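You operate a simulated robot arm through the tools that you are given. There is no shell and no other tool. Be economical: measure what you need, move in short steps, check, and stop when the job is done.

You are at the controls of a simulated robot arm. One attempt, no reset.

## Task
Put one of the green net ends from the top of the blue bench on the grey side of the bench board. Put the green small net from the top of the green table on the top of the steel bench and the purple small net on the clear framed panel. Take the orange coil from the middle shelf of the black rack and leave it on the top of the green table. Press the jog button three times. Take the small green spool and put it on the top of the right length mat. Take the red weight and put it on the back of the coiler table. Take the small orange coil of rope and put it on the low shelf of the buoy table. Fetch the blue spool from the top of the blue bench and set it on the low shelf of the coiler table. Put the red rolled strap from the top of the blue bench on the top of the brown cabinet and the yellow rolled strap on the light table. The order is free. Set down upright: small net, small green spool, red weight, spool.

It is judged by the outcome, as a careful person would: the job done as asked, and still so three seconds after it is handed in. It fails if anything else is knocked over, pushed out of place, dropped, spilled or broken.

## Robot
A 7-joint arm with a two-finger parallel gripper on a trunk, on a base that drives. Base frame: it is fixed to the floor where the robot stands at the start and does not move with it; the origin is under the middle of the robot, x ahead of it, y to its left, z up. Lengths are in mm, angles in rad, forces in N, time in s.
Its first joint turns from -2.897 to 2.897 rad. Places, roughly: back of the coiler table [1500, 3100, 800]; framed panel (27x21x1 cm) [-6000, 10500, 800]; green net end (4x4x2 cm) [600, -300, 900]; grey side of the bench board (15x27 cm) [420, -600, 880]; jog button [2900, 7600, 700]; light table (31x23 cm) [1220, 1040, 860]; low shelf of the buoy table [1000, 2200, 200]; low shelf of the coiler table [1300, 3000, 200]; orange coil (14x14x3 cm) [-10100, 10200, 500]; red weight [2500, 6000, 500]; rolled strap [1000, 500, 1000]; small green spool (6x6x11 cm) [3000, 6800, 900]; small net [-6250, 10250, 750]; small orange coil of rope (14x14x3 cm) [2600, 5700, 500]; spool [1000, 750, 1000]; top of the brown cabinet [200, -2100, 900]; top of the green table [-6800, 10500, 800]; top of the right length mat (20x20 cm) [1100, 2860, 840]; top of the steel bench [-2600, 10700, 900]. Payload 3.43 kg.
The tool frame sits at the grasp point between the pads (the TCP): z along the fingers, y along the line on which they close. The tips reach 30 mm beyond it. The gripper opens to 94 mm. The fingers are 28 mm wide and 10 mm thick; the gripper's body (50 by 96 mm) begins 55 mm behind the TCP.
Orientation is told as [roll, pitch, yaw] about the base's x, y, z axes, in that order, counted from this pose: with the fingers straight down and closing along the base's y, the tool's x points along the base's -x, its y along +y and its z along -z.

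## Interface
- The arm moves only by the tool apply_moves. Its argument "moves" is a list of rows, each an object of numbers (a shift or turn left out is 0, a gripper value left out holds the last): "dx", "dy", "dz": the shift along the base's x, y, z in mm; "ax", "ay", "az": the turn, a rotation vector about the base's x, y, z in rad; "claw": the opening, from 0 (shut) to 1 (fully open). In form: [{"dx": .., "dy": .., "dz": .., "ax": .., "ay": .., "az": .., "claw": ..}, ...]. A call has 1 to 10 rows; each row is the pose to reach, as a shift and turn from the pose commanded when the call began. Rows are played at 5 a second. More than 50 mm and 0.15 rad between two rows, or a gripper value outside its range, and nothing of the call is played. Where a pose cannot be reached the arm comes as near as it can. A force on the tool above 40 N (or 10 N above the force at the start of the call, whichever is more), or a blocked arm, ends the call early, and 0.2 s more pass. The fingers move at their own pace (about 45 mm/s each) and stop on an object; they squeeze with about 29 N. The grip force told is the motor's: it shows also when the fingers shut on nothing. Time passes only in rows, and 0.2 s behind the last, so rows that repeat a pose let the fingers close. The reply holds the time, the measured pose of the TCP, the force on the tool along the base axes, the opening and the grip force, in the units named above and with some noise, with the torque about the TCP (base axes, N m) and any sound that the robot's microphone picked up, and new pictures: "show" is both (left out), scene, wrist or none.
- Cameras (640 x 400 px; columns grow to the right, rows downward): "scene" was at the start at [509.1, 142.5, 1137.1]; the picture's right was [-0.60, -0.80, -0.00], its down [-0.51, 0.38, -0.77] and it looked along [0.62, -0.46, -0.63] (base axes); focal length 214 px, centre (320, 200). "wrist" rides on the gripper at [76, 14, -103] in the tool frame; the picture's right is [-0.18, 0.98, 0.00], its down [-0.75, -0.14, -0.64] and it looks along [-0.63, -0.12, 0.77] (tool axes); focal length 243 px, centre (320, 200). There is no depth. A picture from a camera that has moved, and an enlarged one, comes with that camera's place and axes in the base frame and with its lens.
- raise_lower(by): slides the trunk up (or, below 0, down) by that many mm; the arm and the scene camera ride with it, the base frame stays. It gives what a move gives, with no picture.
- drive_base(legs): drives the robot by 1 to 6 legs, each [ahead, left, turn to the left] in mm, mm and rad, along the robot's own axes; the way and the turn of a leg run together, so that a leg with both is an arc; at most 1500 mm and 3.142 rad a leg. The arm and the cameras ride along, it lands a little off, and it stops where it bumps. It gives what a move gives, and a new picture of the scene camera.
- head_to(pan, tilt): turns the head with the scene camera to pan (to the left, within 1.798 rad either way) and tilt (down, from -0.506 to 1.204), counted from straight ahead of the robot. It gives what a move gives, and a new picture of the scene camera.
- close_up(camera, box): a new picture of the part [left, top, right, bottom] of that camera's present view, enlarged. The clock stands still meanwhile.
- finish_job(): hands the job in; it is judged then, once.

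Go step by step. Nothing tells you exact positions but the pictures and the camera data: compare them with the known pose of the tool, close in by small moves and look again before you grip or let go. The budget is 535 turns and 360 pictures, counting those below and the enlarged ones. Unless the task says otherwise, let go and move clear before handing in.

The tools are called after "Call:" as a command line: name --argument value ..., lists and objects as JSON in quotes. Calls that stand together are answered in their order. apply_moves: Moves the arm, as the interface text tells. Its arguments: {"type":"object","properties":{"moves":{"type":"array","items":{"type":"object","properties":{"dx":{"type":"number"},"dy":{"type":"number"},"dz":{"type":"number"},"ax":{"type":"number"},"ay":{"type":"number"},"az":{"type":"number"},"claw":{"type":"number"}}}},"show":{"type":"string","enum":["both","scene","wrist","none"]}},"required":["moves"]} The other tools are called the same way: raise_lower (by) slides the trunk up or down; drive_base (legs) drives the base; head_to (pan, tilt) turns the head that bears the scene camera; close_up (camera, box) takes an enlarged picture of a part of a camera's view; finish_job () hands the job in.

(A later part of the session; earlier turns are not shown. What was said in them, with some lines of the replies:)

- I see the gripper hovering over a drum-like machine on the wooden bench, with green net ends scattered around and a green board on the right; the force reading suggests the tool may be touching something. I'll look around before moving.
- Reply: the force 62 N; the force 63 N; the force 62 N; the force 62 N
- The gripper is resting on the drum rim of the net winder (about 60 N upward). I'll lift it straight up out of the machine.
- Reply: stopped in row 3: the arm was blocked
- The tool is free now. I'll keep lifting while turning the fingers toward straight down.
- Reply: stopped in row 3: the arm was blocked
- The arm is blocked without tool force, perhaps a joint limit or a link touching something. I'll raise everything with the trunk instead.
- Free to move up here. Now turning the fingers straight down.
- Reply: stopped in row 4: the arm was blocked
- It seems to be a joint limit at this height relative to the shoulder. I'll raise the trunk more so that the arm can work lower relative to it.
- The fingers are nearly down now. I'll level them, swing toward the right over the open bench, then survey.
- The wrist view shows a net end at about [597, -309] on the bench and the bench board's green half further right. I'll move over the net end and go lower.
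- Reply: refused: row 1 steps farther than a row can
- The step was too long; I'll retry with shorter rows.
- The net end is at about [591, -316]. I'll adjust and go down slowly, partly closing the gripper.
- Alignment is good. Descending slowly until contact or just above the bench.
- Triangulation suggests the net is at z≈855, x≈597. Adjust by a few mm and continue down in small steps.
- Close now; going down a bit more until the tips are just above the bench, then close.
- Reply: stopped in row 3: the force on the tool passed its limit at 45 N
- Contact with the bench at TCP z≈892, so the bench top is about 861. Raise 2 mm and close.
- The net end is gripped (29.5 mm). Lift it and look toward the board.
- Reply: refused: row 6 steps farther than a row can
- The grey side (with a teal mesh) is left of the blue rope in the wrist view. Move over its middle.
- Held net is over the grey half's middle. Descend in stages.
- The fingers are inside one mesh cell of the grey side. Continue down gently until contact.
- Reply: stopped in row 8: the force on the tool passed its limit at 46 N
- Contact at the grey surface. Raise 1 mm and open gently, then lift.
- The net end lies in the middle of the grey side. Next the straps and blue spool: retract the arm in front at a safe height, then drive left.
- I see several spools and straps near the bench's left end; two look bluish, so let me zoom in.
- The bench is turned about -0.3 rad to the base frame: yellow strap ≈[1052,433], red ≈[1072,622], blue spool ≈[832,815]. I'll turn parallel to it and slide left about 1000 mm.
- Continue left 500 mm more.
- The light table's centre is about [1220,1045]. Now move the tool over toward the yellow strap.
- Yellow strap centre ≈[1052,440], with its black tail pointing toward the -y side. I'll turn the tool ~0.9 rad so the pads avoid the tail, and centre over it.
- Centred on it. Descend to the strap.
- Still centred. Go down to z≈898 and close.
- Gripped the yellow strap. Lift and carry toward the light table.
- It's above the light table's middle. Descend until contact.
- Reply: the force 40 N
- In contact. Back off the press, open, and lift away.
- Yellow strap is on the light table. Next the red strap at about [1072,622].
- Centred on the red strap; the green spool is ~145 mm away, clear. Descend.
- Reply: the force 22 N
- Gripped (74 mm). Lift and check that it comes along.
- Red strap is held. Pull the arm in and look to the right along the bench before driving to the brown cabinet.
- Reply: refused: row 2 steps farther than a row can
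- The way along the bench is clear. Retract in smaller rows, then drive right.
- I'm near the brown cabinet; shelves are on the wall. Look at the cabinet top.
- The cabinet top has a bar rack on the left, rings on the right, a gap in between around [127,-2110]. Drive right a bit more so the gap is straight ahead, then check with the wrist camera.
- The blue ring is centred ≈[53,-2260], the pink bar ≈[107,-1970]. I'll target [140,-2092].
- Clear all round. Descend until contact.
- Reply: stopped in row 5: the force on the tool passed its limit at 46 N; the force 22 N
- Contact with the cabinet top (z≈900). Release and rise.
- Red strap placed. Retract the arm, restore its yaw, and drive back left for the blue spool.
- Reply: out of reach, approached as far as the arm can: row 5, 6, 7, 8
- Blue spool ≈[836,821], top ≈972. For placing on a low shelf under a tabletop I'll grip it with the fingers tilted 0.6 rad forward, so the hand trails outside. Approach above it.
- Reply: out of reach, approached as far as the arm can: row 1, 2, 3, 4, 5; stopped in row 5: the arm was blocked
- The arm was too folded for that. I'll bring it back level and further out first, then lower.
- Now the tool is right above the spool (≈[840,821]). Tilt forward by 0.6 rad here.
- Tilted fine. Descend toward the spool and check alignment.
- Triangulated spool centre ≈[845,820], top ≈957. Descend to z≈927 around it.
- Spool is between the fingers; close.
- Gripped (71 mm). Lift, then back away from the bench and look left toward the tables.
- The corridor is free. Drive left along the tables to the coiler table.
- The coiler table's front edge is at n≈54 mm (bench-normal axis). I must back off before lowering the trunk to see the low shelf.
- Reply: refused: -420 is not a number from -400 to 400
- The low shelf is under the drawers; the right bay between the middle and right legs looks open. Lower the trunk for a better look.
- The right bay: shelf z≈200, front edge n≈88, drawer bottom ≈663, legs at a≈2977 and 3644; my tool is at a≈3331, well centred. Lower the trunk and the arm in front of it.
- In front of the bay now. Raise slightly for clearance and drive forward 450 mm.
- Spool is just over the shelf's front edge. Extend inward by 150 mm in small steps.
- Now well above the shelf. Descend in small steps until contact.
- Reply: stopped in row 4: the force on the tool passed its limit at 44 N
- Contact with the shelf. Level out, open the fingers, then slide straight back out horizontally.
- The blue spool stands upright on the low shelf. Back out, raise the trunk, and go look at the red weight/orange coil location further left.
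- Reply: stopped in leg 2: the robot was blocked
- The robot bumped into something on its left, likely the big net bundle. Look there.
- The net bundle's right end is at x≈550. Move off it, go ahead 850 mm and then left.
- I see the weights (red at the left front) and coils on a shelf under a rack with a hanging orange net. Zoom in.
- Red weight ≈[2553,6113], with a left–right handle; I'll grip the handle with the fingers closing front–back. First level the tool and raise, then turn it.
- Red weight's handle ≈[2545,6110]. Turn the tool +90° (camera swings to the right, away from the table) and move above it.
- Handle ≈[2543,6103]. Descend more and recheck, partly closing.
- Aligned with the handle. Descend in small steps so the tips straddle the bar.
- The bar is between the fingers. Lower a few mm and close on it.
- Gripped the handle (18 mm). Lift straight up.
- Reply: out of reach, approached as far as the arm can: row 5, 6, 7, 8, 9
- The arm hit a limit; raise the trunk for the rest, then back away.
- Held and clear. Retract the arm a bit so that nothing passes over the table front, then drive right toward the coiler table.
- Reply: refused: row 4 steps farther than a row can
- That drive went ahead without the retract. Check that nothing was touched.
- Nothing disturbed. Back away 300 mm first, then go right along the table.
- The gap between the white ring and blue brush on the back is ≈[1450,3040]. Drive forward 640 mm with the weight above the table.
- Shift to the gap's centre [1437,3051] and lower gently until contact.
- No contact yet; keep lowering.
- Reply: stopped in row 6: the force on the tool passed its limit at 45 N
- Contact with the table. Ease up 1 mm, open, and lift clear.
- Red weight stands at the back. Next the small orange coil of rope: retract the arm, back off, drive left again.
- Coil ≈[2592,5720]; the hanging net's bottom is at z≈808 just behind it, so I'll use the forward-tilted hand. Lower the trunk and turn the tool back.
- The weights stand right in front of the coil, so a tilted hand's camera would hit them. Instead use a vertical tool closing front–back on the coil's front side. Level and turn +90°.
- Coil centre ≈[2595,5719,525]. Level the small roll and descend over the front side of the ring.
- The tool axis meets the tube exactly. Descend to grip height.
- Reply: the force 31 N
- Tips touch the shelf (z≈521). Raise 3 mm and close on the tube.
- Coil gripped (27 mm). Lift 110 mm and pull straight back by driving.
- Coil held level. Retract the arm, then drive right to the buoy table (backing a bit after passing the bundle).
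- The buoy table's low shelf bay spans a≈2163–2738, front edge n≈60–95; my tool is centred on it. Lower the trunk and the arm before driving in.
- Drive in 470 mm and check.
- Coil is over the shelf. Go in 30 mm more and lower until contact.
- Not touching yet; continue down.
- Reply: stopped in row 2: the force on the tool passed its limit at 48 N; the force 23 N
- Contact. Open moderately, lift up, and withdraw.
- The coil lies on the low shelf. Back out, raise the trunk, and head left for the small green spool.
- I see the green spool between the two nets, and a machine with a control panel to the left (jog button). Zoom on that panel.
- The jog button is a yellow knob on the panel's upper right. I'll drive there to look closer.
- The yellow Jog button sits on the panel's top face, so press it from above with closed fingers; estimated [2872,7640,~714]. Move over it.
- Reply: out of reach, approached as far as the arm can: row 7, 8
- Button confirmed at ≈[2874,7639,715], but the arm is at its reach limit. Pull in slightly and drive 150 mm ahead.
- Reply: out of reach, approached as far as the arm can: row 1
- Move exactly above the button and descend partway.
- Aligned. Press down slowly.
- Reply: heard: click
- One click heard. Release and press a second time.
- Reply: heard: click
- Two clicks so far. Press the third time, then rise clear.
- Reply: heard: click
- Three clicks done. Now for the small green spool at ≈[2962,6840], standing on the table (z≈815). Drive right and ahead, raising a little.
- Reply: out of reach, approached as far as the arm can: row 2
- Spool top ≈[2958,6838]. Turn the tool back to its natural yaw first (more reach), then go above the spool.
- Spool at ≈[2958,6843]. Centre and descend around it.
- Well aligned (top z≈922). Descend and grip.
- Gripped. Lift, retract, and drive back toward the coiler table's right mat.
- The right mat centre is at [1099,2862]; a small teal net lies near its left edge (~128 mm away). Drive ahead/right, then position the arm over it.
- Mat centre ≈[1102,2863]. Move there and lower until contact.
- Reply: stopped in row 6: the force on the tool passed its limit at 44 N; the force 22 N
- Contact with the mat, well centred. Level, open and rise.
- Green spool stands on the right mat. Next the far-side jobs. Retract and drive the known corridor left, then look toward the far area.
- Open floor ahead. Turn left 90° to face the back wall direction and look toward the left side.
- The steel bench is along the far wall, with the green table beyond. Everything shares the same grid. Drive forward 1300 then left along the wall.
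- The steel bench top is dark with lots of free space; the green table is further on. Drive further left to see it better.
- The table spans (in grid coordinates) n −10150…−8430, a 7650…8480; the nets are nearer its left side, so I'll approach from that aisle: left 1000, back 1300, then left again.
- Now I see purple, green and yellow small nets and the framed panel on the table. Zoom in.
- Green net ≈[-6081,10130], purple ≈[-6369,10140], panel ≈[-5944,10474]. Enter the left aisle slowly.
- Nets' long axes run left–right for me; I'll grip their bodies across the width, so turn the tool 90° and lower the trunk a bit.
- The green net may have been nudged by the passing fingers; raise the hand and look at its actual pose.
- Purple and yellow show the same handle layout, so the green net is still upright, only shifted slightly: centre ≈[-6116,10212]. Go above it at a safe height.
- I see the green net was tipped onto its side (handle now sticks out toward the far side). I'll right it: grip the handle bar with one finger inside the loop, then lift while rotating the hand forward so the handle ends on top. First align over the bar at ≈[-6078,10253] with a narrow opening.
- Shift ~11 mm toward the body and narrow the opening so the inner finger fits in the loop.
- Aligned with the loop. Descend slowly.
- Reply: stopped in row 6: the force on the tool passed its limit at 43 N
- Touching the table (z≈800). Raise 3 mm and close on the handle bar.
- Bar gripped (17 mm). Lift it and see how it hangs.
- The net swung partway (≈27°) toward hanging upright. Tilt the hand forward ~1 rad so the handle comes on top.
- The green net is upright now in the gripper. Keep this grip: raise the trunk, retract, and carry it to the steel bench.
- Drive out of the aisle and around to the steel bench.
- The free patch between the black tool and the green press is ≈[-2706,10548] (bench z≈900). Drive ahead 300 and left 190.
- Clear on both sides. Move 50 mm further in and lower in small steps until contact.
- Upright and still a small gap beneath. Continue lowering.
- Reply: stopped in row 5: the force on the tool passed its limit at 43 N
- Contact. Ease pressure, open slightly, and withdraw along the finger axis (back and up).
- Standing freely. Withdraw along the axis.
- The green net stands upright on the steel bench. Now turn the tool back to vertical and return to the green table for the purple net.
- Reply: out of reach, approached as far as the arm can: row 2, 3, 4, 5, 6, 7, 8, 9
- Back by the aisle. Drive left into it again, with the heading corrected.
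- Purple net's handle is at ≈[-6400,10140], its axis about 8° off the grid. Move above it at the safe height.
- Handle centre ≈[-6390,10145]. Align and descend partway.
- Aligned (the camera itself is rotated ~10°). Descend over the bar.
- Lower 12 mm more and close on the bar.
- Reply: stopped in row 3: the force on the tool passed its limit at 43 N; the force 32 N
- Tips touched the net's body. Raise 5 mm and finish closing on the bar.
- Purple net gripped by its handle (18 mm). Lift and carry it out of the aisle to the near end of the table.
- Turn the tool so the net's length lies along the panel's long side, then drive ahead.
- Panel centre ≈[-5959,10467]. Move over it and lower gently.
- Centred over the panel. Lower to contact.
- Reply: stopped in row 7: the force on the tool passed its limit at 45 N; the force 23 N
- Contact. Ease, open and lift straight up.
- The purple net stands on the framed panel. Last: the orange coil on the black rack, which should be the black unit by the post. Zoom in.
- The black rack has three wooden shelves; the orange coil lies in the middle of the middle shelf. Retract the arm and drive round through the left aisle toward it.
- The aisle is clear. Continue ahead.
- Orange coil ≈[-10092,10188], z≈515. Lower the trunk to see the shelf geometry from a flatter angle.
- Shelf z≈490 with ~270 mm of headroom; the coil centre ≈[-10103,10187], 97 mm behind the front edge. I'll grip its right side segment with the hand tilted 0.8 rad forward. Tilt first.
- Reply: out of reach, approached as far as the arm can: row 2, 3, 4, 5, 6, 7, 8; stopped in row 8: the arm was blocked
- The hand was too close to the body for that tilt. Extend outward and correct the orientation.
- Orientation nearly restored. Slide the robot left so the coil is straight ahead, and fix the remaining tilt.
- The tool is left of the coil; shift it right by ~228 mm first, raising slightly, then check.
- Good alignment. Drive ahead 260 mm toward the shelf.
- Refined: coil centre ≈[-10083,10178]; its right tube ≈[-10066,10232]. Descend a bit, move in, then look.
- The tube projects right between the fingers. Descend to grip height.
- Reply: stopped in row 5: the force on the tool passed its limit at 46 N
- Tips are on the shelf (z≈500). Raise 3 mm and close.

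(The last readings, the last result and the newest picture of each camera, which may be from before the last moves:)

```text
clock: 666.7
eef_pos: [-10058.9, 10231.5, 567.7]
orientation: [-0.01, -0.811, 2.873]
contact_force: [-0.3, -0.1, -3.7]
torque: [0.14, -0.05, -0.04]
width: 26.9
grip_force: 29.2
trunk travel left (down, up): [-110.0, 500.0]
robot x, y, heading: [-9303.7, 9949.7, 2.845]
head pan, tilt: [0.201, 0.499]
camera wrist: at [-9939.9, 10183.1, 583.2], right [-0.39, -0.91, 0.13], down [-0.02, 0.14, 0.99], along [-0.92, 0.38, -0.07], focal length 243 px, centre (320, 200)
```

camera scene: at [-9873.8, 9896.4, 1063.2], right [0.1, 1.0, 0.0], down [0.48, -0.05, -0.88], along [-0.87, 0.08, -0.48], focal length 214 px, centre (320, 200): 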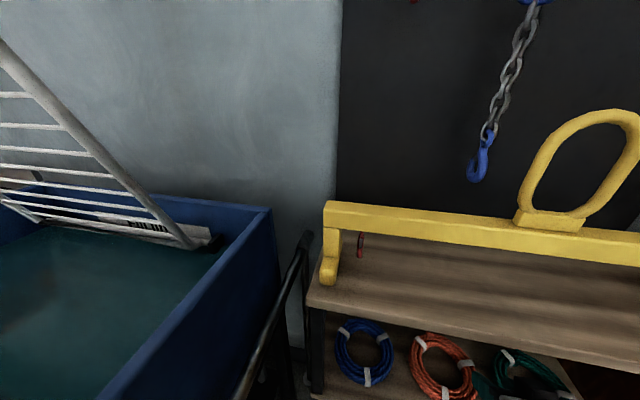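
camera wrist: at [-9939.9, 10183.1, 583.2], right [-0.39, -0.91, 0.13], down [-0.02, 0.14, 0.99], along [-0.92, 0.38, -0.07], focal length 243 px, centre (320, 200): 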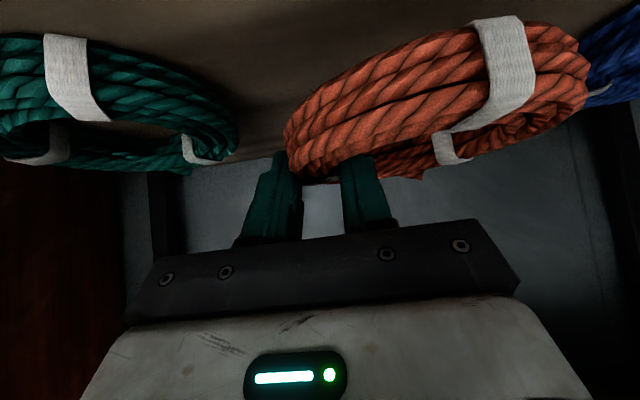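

Lifted off the shelf. Back straight out.

Call:
drive_base --legs '[[-450, 0, 0]]'

Call:
raise_lower --by 400

Call:
apply_moves --moves '[{"dz": 5}]' --show "both"

```text
clock: 669.4
eef_pos: [-9625.2, 10095.8, 567.5]
orientation: [-0.012, -0.812, 2.877]
contact_force: [-0.3, -0.3, -3.0]
torque: [0.12, -0.08, 0.01]
width: 26.3
grip_force: 29.4
trunk travel left (down, up): [-110.0, 500.0]
robot x, y, heading: [-8865.7, 9813.4, 2.849]
head pan, tilt: [0.201, 0.499]
camera scene: at [-9438.4, 9761.8, 1063.1], right [0.09, 1.0, 0.0], down [0.48, -0.04, -0.88], along [-0.87, 0.08, -0.48], focal length 214 px, centre (320, 200)
```

scene: 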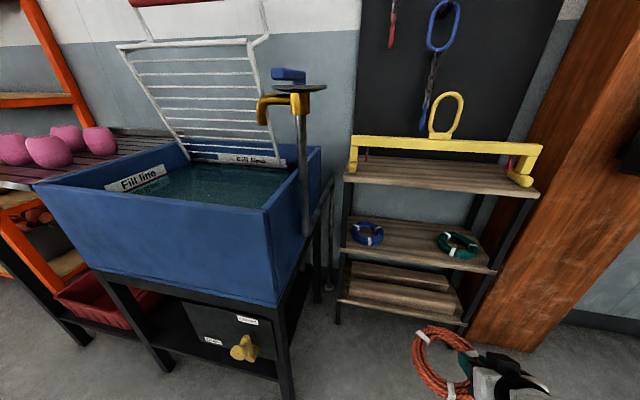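

```text
clock: 673.2
eef_pos: [-9625.2, 10096.1, 966.6]
orientation: [-0.01, -0.808, 2.878]
contact_force: [0.5, 0.2, -2.9]
torque: [0.14, -0.09, 0.0]
width: 26.1
grip_force: 28.6
trunk travel left (down, up): [-510.0, 100.0]
robot x, y, heading: [-8867.7, 9815.8, 2.856]
head pan, tilt: [0.201, 0.499]
```

```text
clock: 673.6
eef_pos: [-9625.6, 10095.0, 973.0]
orientation: [-0.01, -0.808, 2.877]
contact_force: [-0.9, 0.0, -3.3]
torque: [0.16, -0.08, 0.03]
width: 26.0
grip_force: 28.8
trunk travel left (down, up): [-510.0, 100.0]
robot x, y, heading: [-8871.1, 9815.7, 2.854]
head pan, tilt: [0.201, 0.499]
camera scene: at [-9438.5, 9761.8, 1463.1], right [0.09, 1.0, 0.0], down [0.48, -0.04, -0.88], along [-0.87, 0.08, -0.48], focal length 214 px, centre (320, 200)
camera wrist: at [-9505.9, 10049.0, 988.1], right [-0.39, -0.91, 0.13], down [-0.02, 0.14, 0.99], along [-0.92, 0.38, -0.07], focal length 243 px, centre (320, 200)
```

scene: 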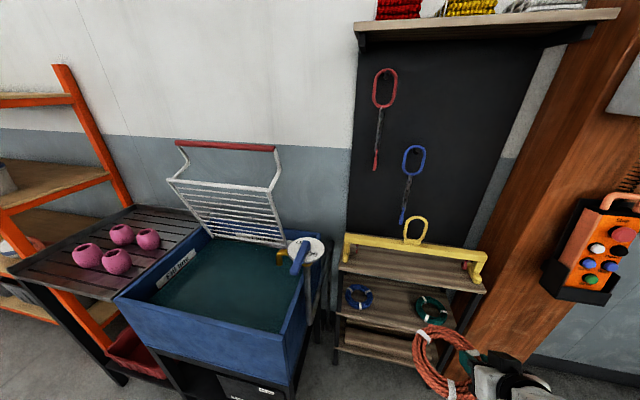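
wrist: 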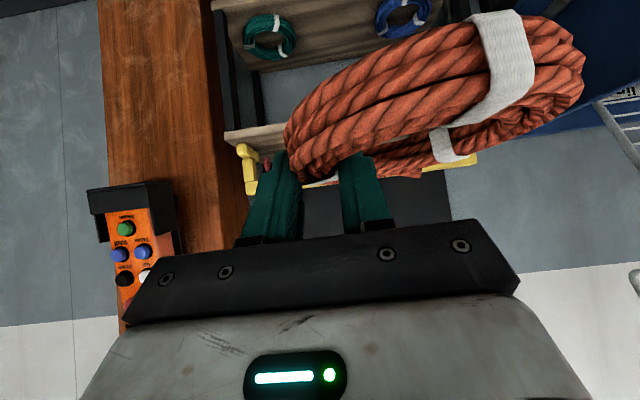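

Coil held; the other coils are undisturbed. Move right into the aisle line and back out along it to the table's near end.

Call:
drive_base --legs '[[0, -330, -0.01], [-1400, 0, 0], [-1400, 0, 0]]'

```text
clock: 689.0
eef_pos: [-6851.2, 9608.0, 971.5]
orientation: [-0.011, -0.809, 2.901]
contact_force: [0.0, 0.7, -3.0]
torque: [0.11, -0.07, -0.02]
width: 25.7
grip_force: 29.4
trunk travel left (down, up): [-510.0, 100.0]
robot x, y, heading: [-6085.1, 9338.2, 2.875]
head pan, tilt: [0.201, 0.499]
camera scene: at [-6656.2, 9276.6, 1463.1], right [0.07, 1.0, 0.0], down [0.48, -0.03, -0.88], along [-0.88, 0.06, -0.48], focal length 214 px, centre (320, 200)
```

scene: 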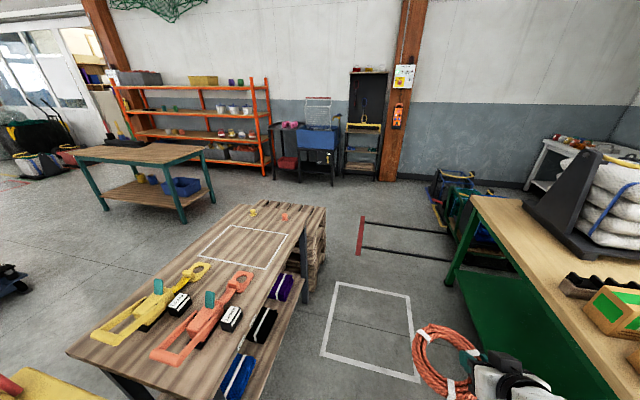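

Continue back past the table's end, then right, then ahead to face the near end.

Call:
drive_base --legs '[[-1080, 0, -0.03], [0, -1240, 0], [420, 0, 0]]'

Call:
head_to --pan 0.1 --tilt 0.7

```text
clock: 702.4
eef_pos: [-5835.3, 10640.7, 971.7]
orientation: [-0.011, -0.81, 2.854]
contact_force: [-1.2, 1.1, -2.9]
torque: [0.12, -0.06, -0.01]
width: 25.5
grip_force: 29.2
trunk travel left (down, up): [-510.0, 100.0]
robot x, y, heading: [-5088.1, 10338.0, 2.827]
head pan, tilt: [0.201, 0.499]
camera scene: at [-5658.1, 10300.4, 1463.2], right [0.12, 0.99, 0.0], down [0.48, -0.06, -0.88], along [-0.87, 0.1, -0.48], focal length 214 px, centre (320, 200)
```

scene: 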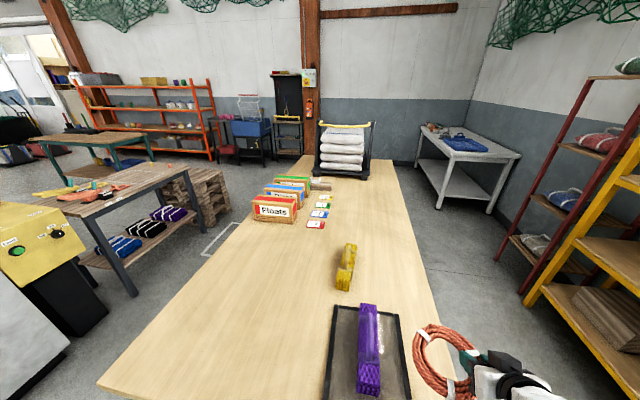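

```text
clock: 703.2
eef_pos: [-5836.2, 10640.2, 972.0]
orientation: [-0.012, -0.811, 2.855]
contact_force: [0.2, 0.1, -3.2]
torque: [0.17, -0.1, -0.02]
width: 25.1
grip_force: 29.0
trunk travel left (down, up): [-510.0, 100.0]
robot x, y, heading: [-5081.8, 10338.4, 2.828]
head pan, tilt: [0.099, 0.7]
camera scene: at [-5650.8, 10308.1, 1445.5], right [0.22, 0.98, 0.0], down [0.63, -0.14, -0.77], along [-0.75, 0.17, -0.64], focal length 214 px, centre (320, 200)
```

scene: 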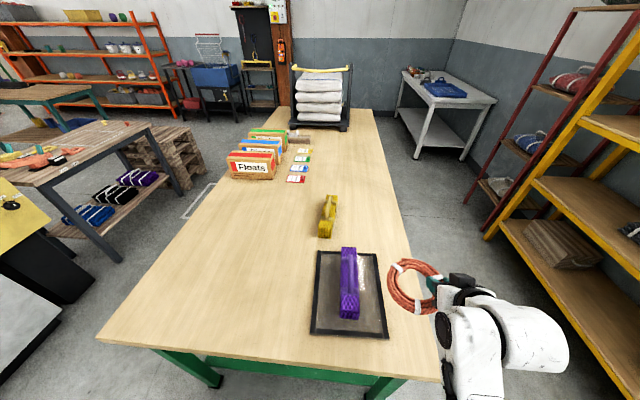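

Raise the trunk for clearance over the purple net, then swing the coil left to the free area at ≈[-5982,10089].

Call:
raise_lower --by 100

Call:
apply_moves --moves '[{"dx": 15, "dy": -45}, {"dx": 15, "dy": -93}, {"dx": 10, "dy": -141}, {"dx": 0, "dy": -188}, {"dx": -10, "dy": -235}, {"dx": -25, "dy": -282}, {"dx": -45, "dy": -325}, {"dx": -65, "dy": -368}, {"dx": -85, "dy": -410}, {"dx": -105, "dy": -455}]' --show "both"

```text
clock: 704.5
eef_pos: [-5836.5, 10640.5, 1071.7]
orientation: [-0.011, -0.812, 2.853]
contact_force: [0.4, -0.8, -2.8]
torque: [0.15, -0.09, -0.01]
width: 25.6
grip_force: 29.2
trunk travel left (down, up): [-610.0, 0.0]
robot x, y, heading: [-5088.5, 10337.6, 2.825]
head pan, tilt: [0.099, 0.7]
```

```text
clock: 706.7
eef_pos: [-5943.5, 10184.0, 1071.6]
orientation: [-0.012, -0.81, 2.851]
contact_force: [-0.1, 0.6, -2.9]
torque: [0.15, -0.1, -0.02]
width: 25.6
grip_force: 28.5
trunk travel left (down, up): [-610.0, 0.0]
robot x, y, heading: [-5088.4, 10336.7, 2.825]
head pan, tilt: [0.099, 0.7]
camera scene: at [-5650.8, 10308.2, 1545.4], right [0.22, 0.98, 0.0], down [0.63, -0.14, -0.76], along [-0.75, 0.17, -0.64], focal length 214 px, centre (320, 200)
camera wrist: at [-5825.5, 10133.2, 1087.6], right [-0.41, -0.9, 0.13], down [-0.01, 0.14, 0.99], along [-0.91, 0.4, -0.07], focal length 243 px, centre (320, 200)
```

scene: 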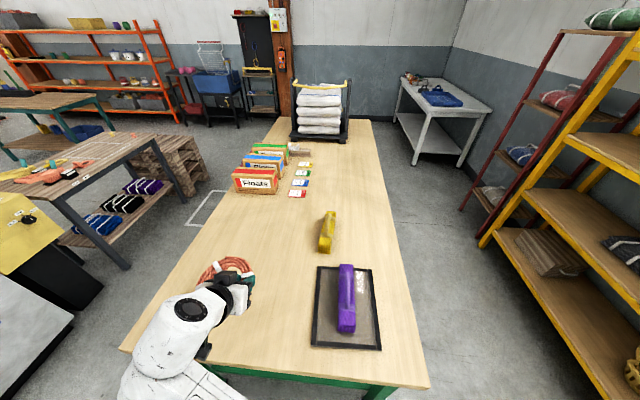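
wrist: 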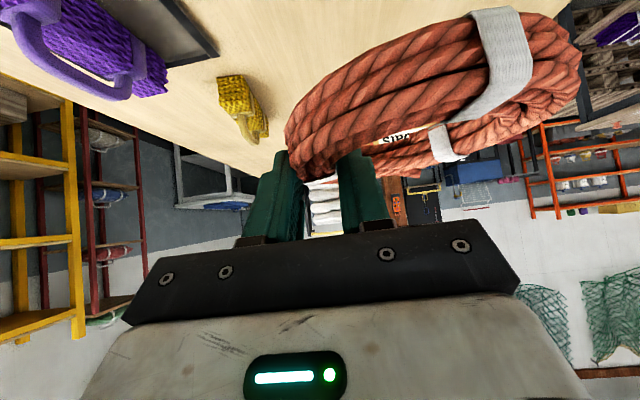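

Final shift and descend.

Call:
apply_moves --moves '[{"dx": -22, "dy": -41}, {"dx": -22, "dy": -41, "dz": -45}, {"dx": -22, "dy": -41, "dz": -90}, {"dx": -22, "dy": -41, "dz": -135}, {"dx": -22, "dy": -41, "dz": -170}, {"dx": -22, "dy": -41, "dz": -195}, {"dx": -22, "dy": -41, "dz": -205}, {"dx": -22, "dy": -41, "dz": -212}, {"dx": -22, "dy": -41, "dz": -218}]' --show "both"

```text
clock: 708.7
eef_pos: [-5964.0, 10143.4, 853.6]
orientation: [-0.01, -0.811, 2.855]
contact_force: [-0.4, 0.1, -3.8]
torque: [0.11, -0.07, -0.05]
width: 25.4
grip_force: 28.7
trunk travel left (down, up): [-610.0, 0.0]
robot x, y, heading: [-5087.9, 10339.8, 2.823]
head pan, tilt: [0.099, 0.7]
camera scene: at [-5650.9, 10308.0, 1545.4], right [0.22, 0.98, 0.0], down [0.63, -0.14, -0.76], along [-0.75, 0.17, -0.64], focal length 214 px, centre (320, 200)
camera wrist: at [-5846.2, 10092.4, 870.1], right [-0.41, -0.9, 0.13], down [-0.01, 0.14, 0.99], along [-0.91, 0.4, -0.07], focal length 243 px, centre (320, 200)
```

scene: 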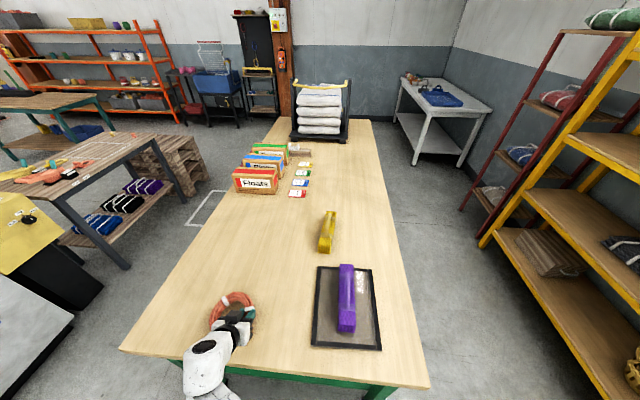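
wrist: 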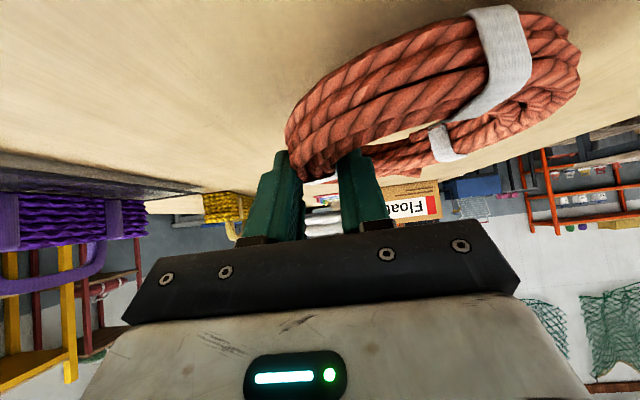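

Just above the table. Lower the last bit until contact.

Call:
apply_moves --moves '[{"dz": -4}, {"dz": -8}, {"dz": -12}, {"dz": -16}, {"dz": -20}, {"dz": -24}, {"dz": -28}]' --show "wrist"

```text
clock: 710.2
eef_pos: [-5967.3, 10142.5, 835.9]
orientation: [-0.008, -0.822, 2.854]
contact_force: [0.0, 0.7, 11.9]
torque: [0.11, -0.42, 0.06]
width: 25.3
grip_force: 28.7
trunk travel left (down, up): [-610.0, 0.0]
robot x, y, heading: [-5086.2, 10336.8, 2.825]
head pan, tilt: [0.099, 0.7]
stopped in row 7: the force on the tool passed its limit at 45 N (the readings are from after the stop); the commanded pose is now the measured one
camera wrist: at [-5848.3, 10091.8, 849.7], right [-0.41, -0.9, 0.13], down [0.0, 0.14, 0.99], along [-0.91, 0.4, -0.06], focal length 243 px, centre (320, 200)
```

wrist: 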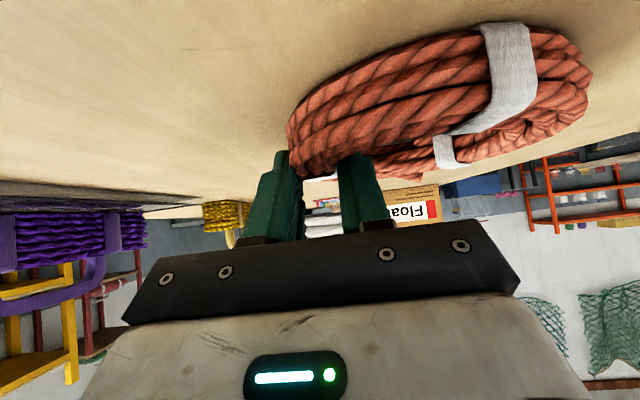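

Contact. Open to about 40 mm, then lift straight up.

Call:
apply_moves --moves '[{"dz": 1}, {"dz": 1, "claw": 0.35}, {"dz": 1, "claw": 0.42}, {"dz": 1, "claw": 0.42}, {"dz": 15}, {"dz": 45}, {"dz": 85}, {"dz": 130}, {"dz": 160}]' --show "both"

```text
clock: 712.2
eef_pos: [-5965.4, 10144.8, 991.2]
orientation: [-0.014, -0.818, 2.853]
contact_force: [0.1, 0.1, -0.2]
torque: [-0.02, -0.02, 0.02]
width: 39.4
grip_force: 0.1
trunk travel left (down, up): [-610.0, 0.0]
robot x, y, heading: [-5087.3, 10335.1, 2.821]
head pan, tilt: [0.099, 0.7]
camera scene: at [-5650.8, 10308.8, 1545.4], right [0.22, 0.98, 0.0], down [0.63, -0.14, -0.76], along [-0.75, 0.17, -0.64], focal length 214 px, centre (320, 200)
camera wrist: at [-5847.1, 10093.7, 1006.6], right [-0.41, -0.9, 0.13], down [-0.01, 0.14, 0.99], along [-0.91, 0.4, -0.06], focal length 243 px, centre (320, 200)
```

scene: 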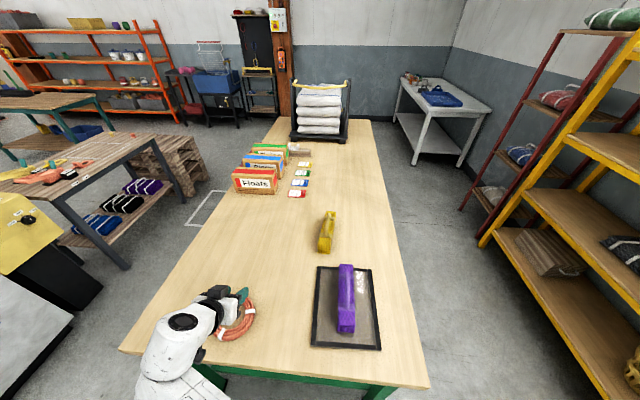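
wrist: 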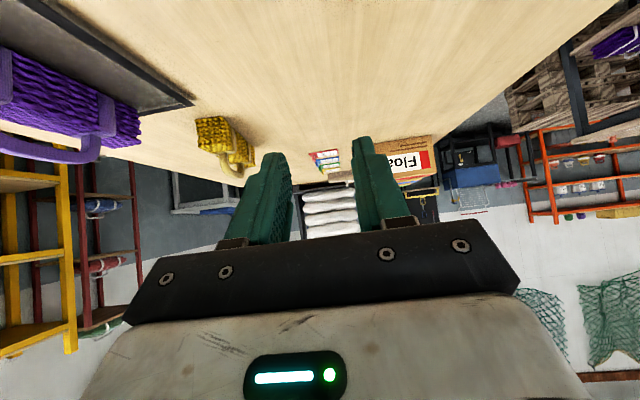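

The coil is left on the table. Retract the arm and check the table.

Call:
apply_moves --moves '[{"dx": 40, "dy": 12, "dz": 15}, {"dx": 80, "dy": 24, "dz": 30}, {"dx": 120, "dy": 36, "dz": 40}, {"dx": 160, "dy": 50, "dz": 50}]' --show "none"

Call:
drive_base --legs '[[-450, 0, 0]]'

Call:
close_up --camera "scene" --box '[180, 120, 420, 280]'

```text
clock: 713.2
eef_pos: [-5803.1, 10190.6, 1041.5]
orientation: [-0.014, -0.817, 2.854]
contact_force: [0.3, -0.3, 0.2]
torque: [-0.01, 0.0, 0.02]
width: 39.3
grip_force: 0.1
trunk travel left (down, up): [-610.0, 0.0]
robot x, y, heading: [-5088.2, 10336.4, 2.826]
head pan, tilt: [0.099, 0.7]
```

```text
clock: 715.9
eef_pos: [-5380.2, 10052.4, 1041.1]
orientation: [-0.011, -0.816, 2.851]
contact_force: [0.2, 1.1, 0.6]
torque: [0.04, -0.02, -0.04]
width: 39.4
grip_force: 0.1
trunk travel left (down, up): [-610.0, 0.0]
robot x, y, heading: [-4660.7, 10197.0, 2.822]
head pan, tilt: [0.099, 0.7]
camera scene: at [-5227.4, 10169.9, 1545.4], right [0.22, 0.98, 0.0], down [0.63, -0.14, -0.76], along [-0.75, 0.17, -0.64], focal length 214 px, centre (320, 200)
```

scene: 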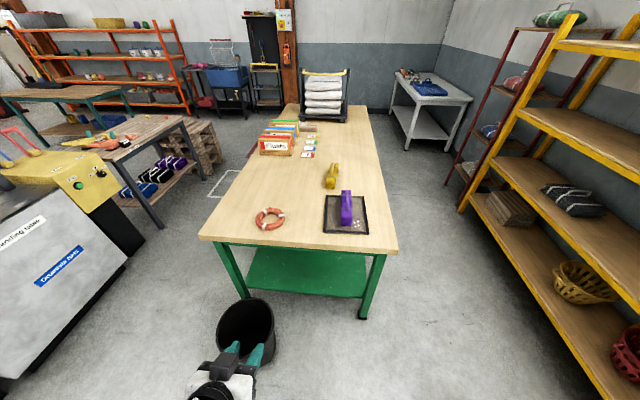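

```text
2.50 times, centred on (300, 200) of scene
camera zoom: at [-5227.4, 10169.9, 1545.4], right [0.22, 0.98, 0.0], down [0.63, -0.14, -0.76], along [-0.75, 0.17, -0.64], focal length 536 px, centre (370, 200)
```

zoom: 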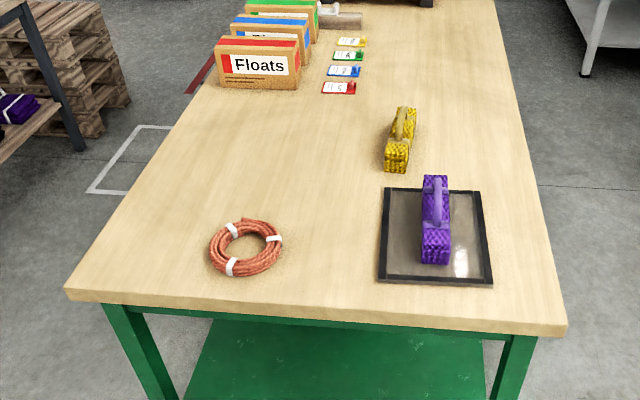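

All items look settled and the gripper is clear of everything, so I'm handing the job in.

Call:
finish_job

```text
The job is handed in.
```

I carried out every item on the list and handed the job in; the judging result did not come back.

- **Green net:** I knocked it onto its side with the fingers at the green table. I picked it up by the handle and set it upright on the steel bench.
- **Net bundle:** the base bumped the big bundle of nets on the floor once and stopped. I saw no sign that it had moved.
- **Winder:** the gripper started out pressed against the net winder's drum, so I lifted it off before doing anything else.
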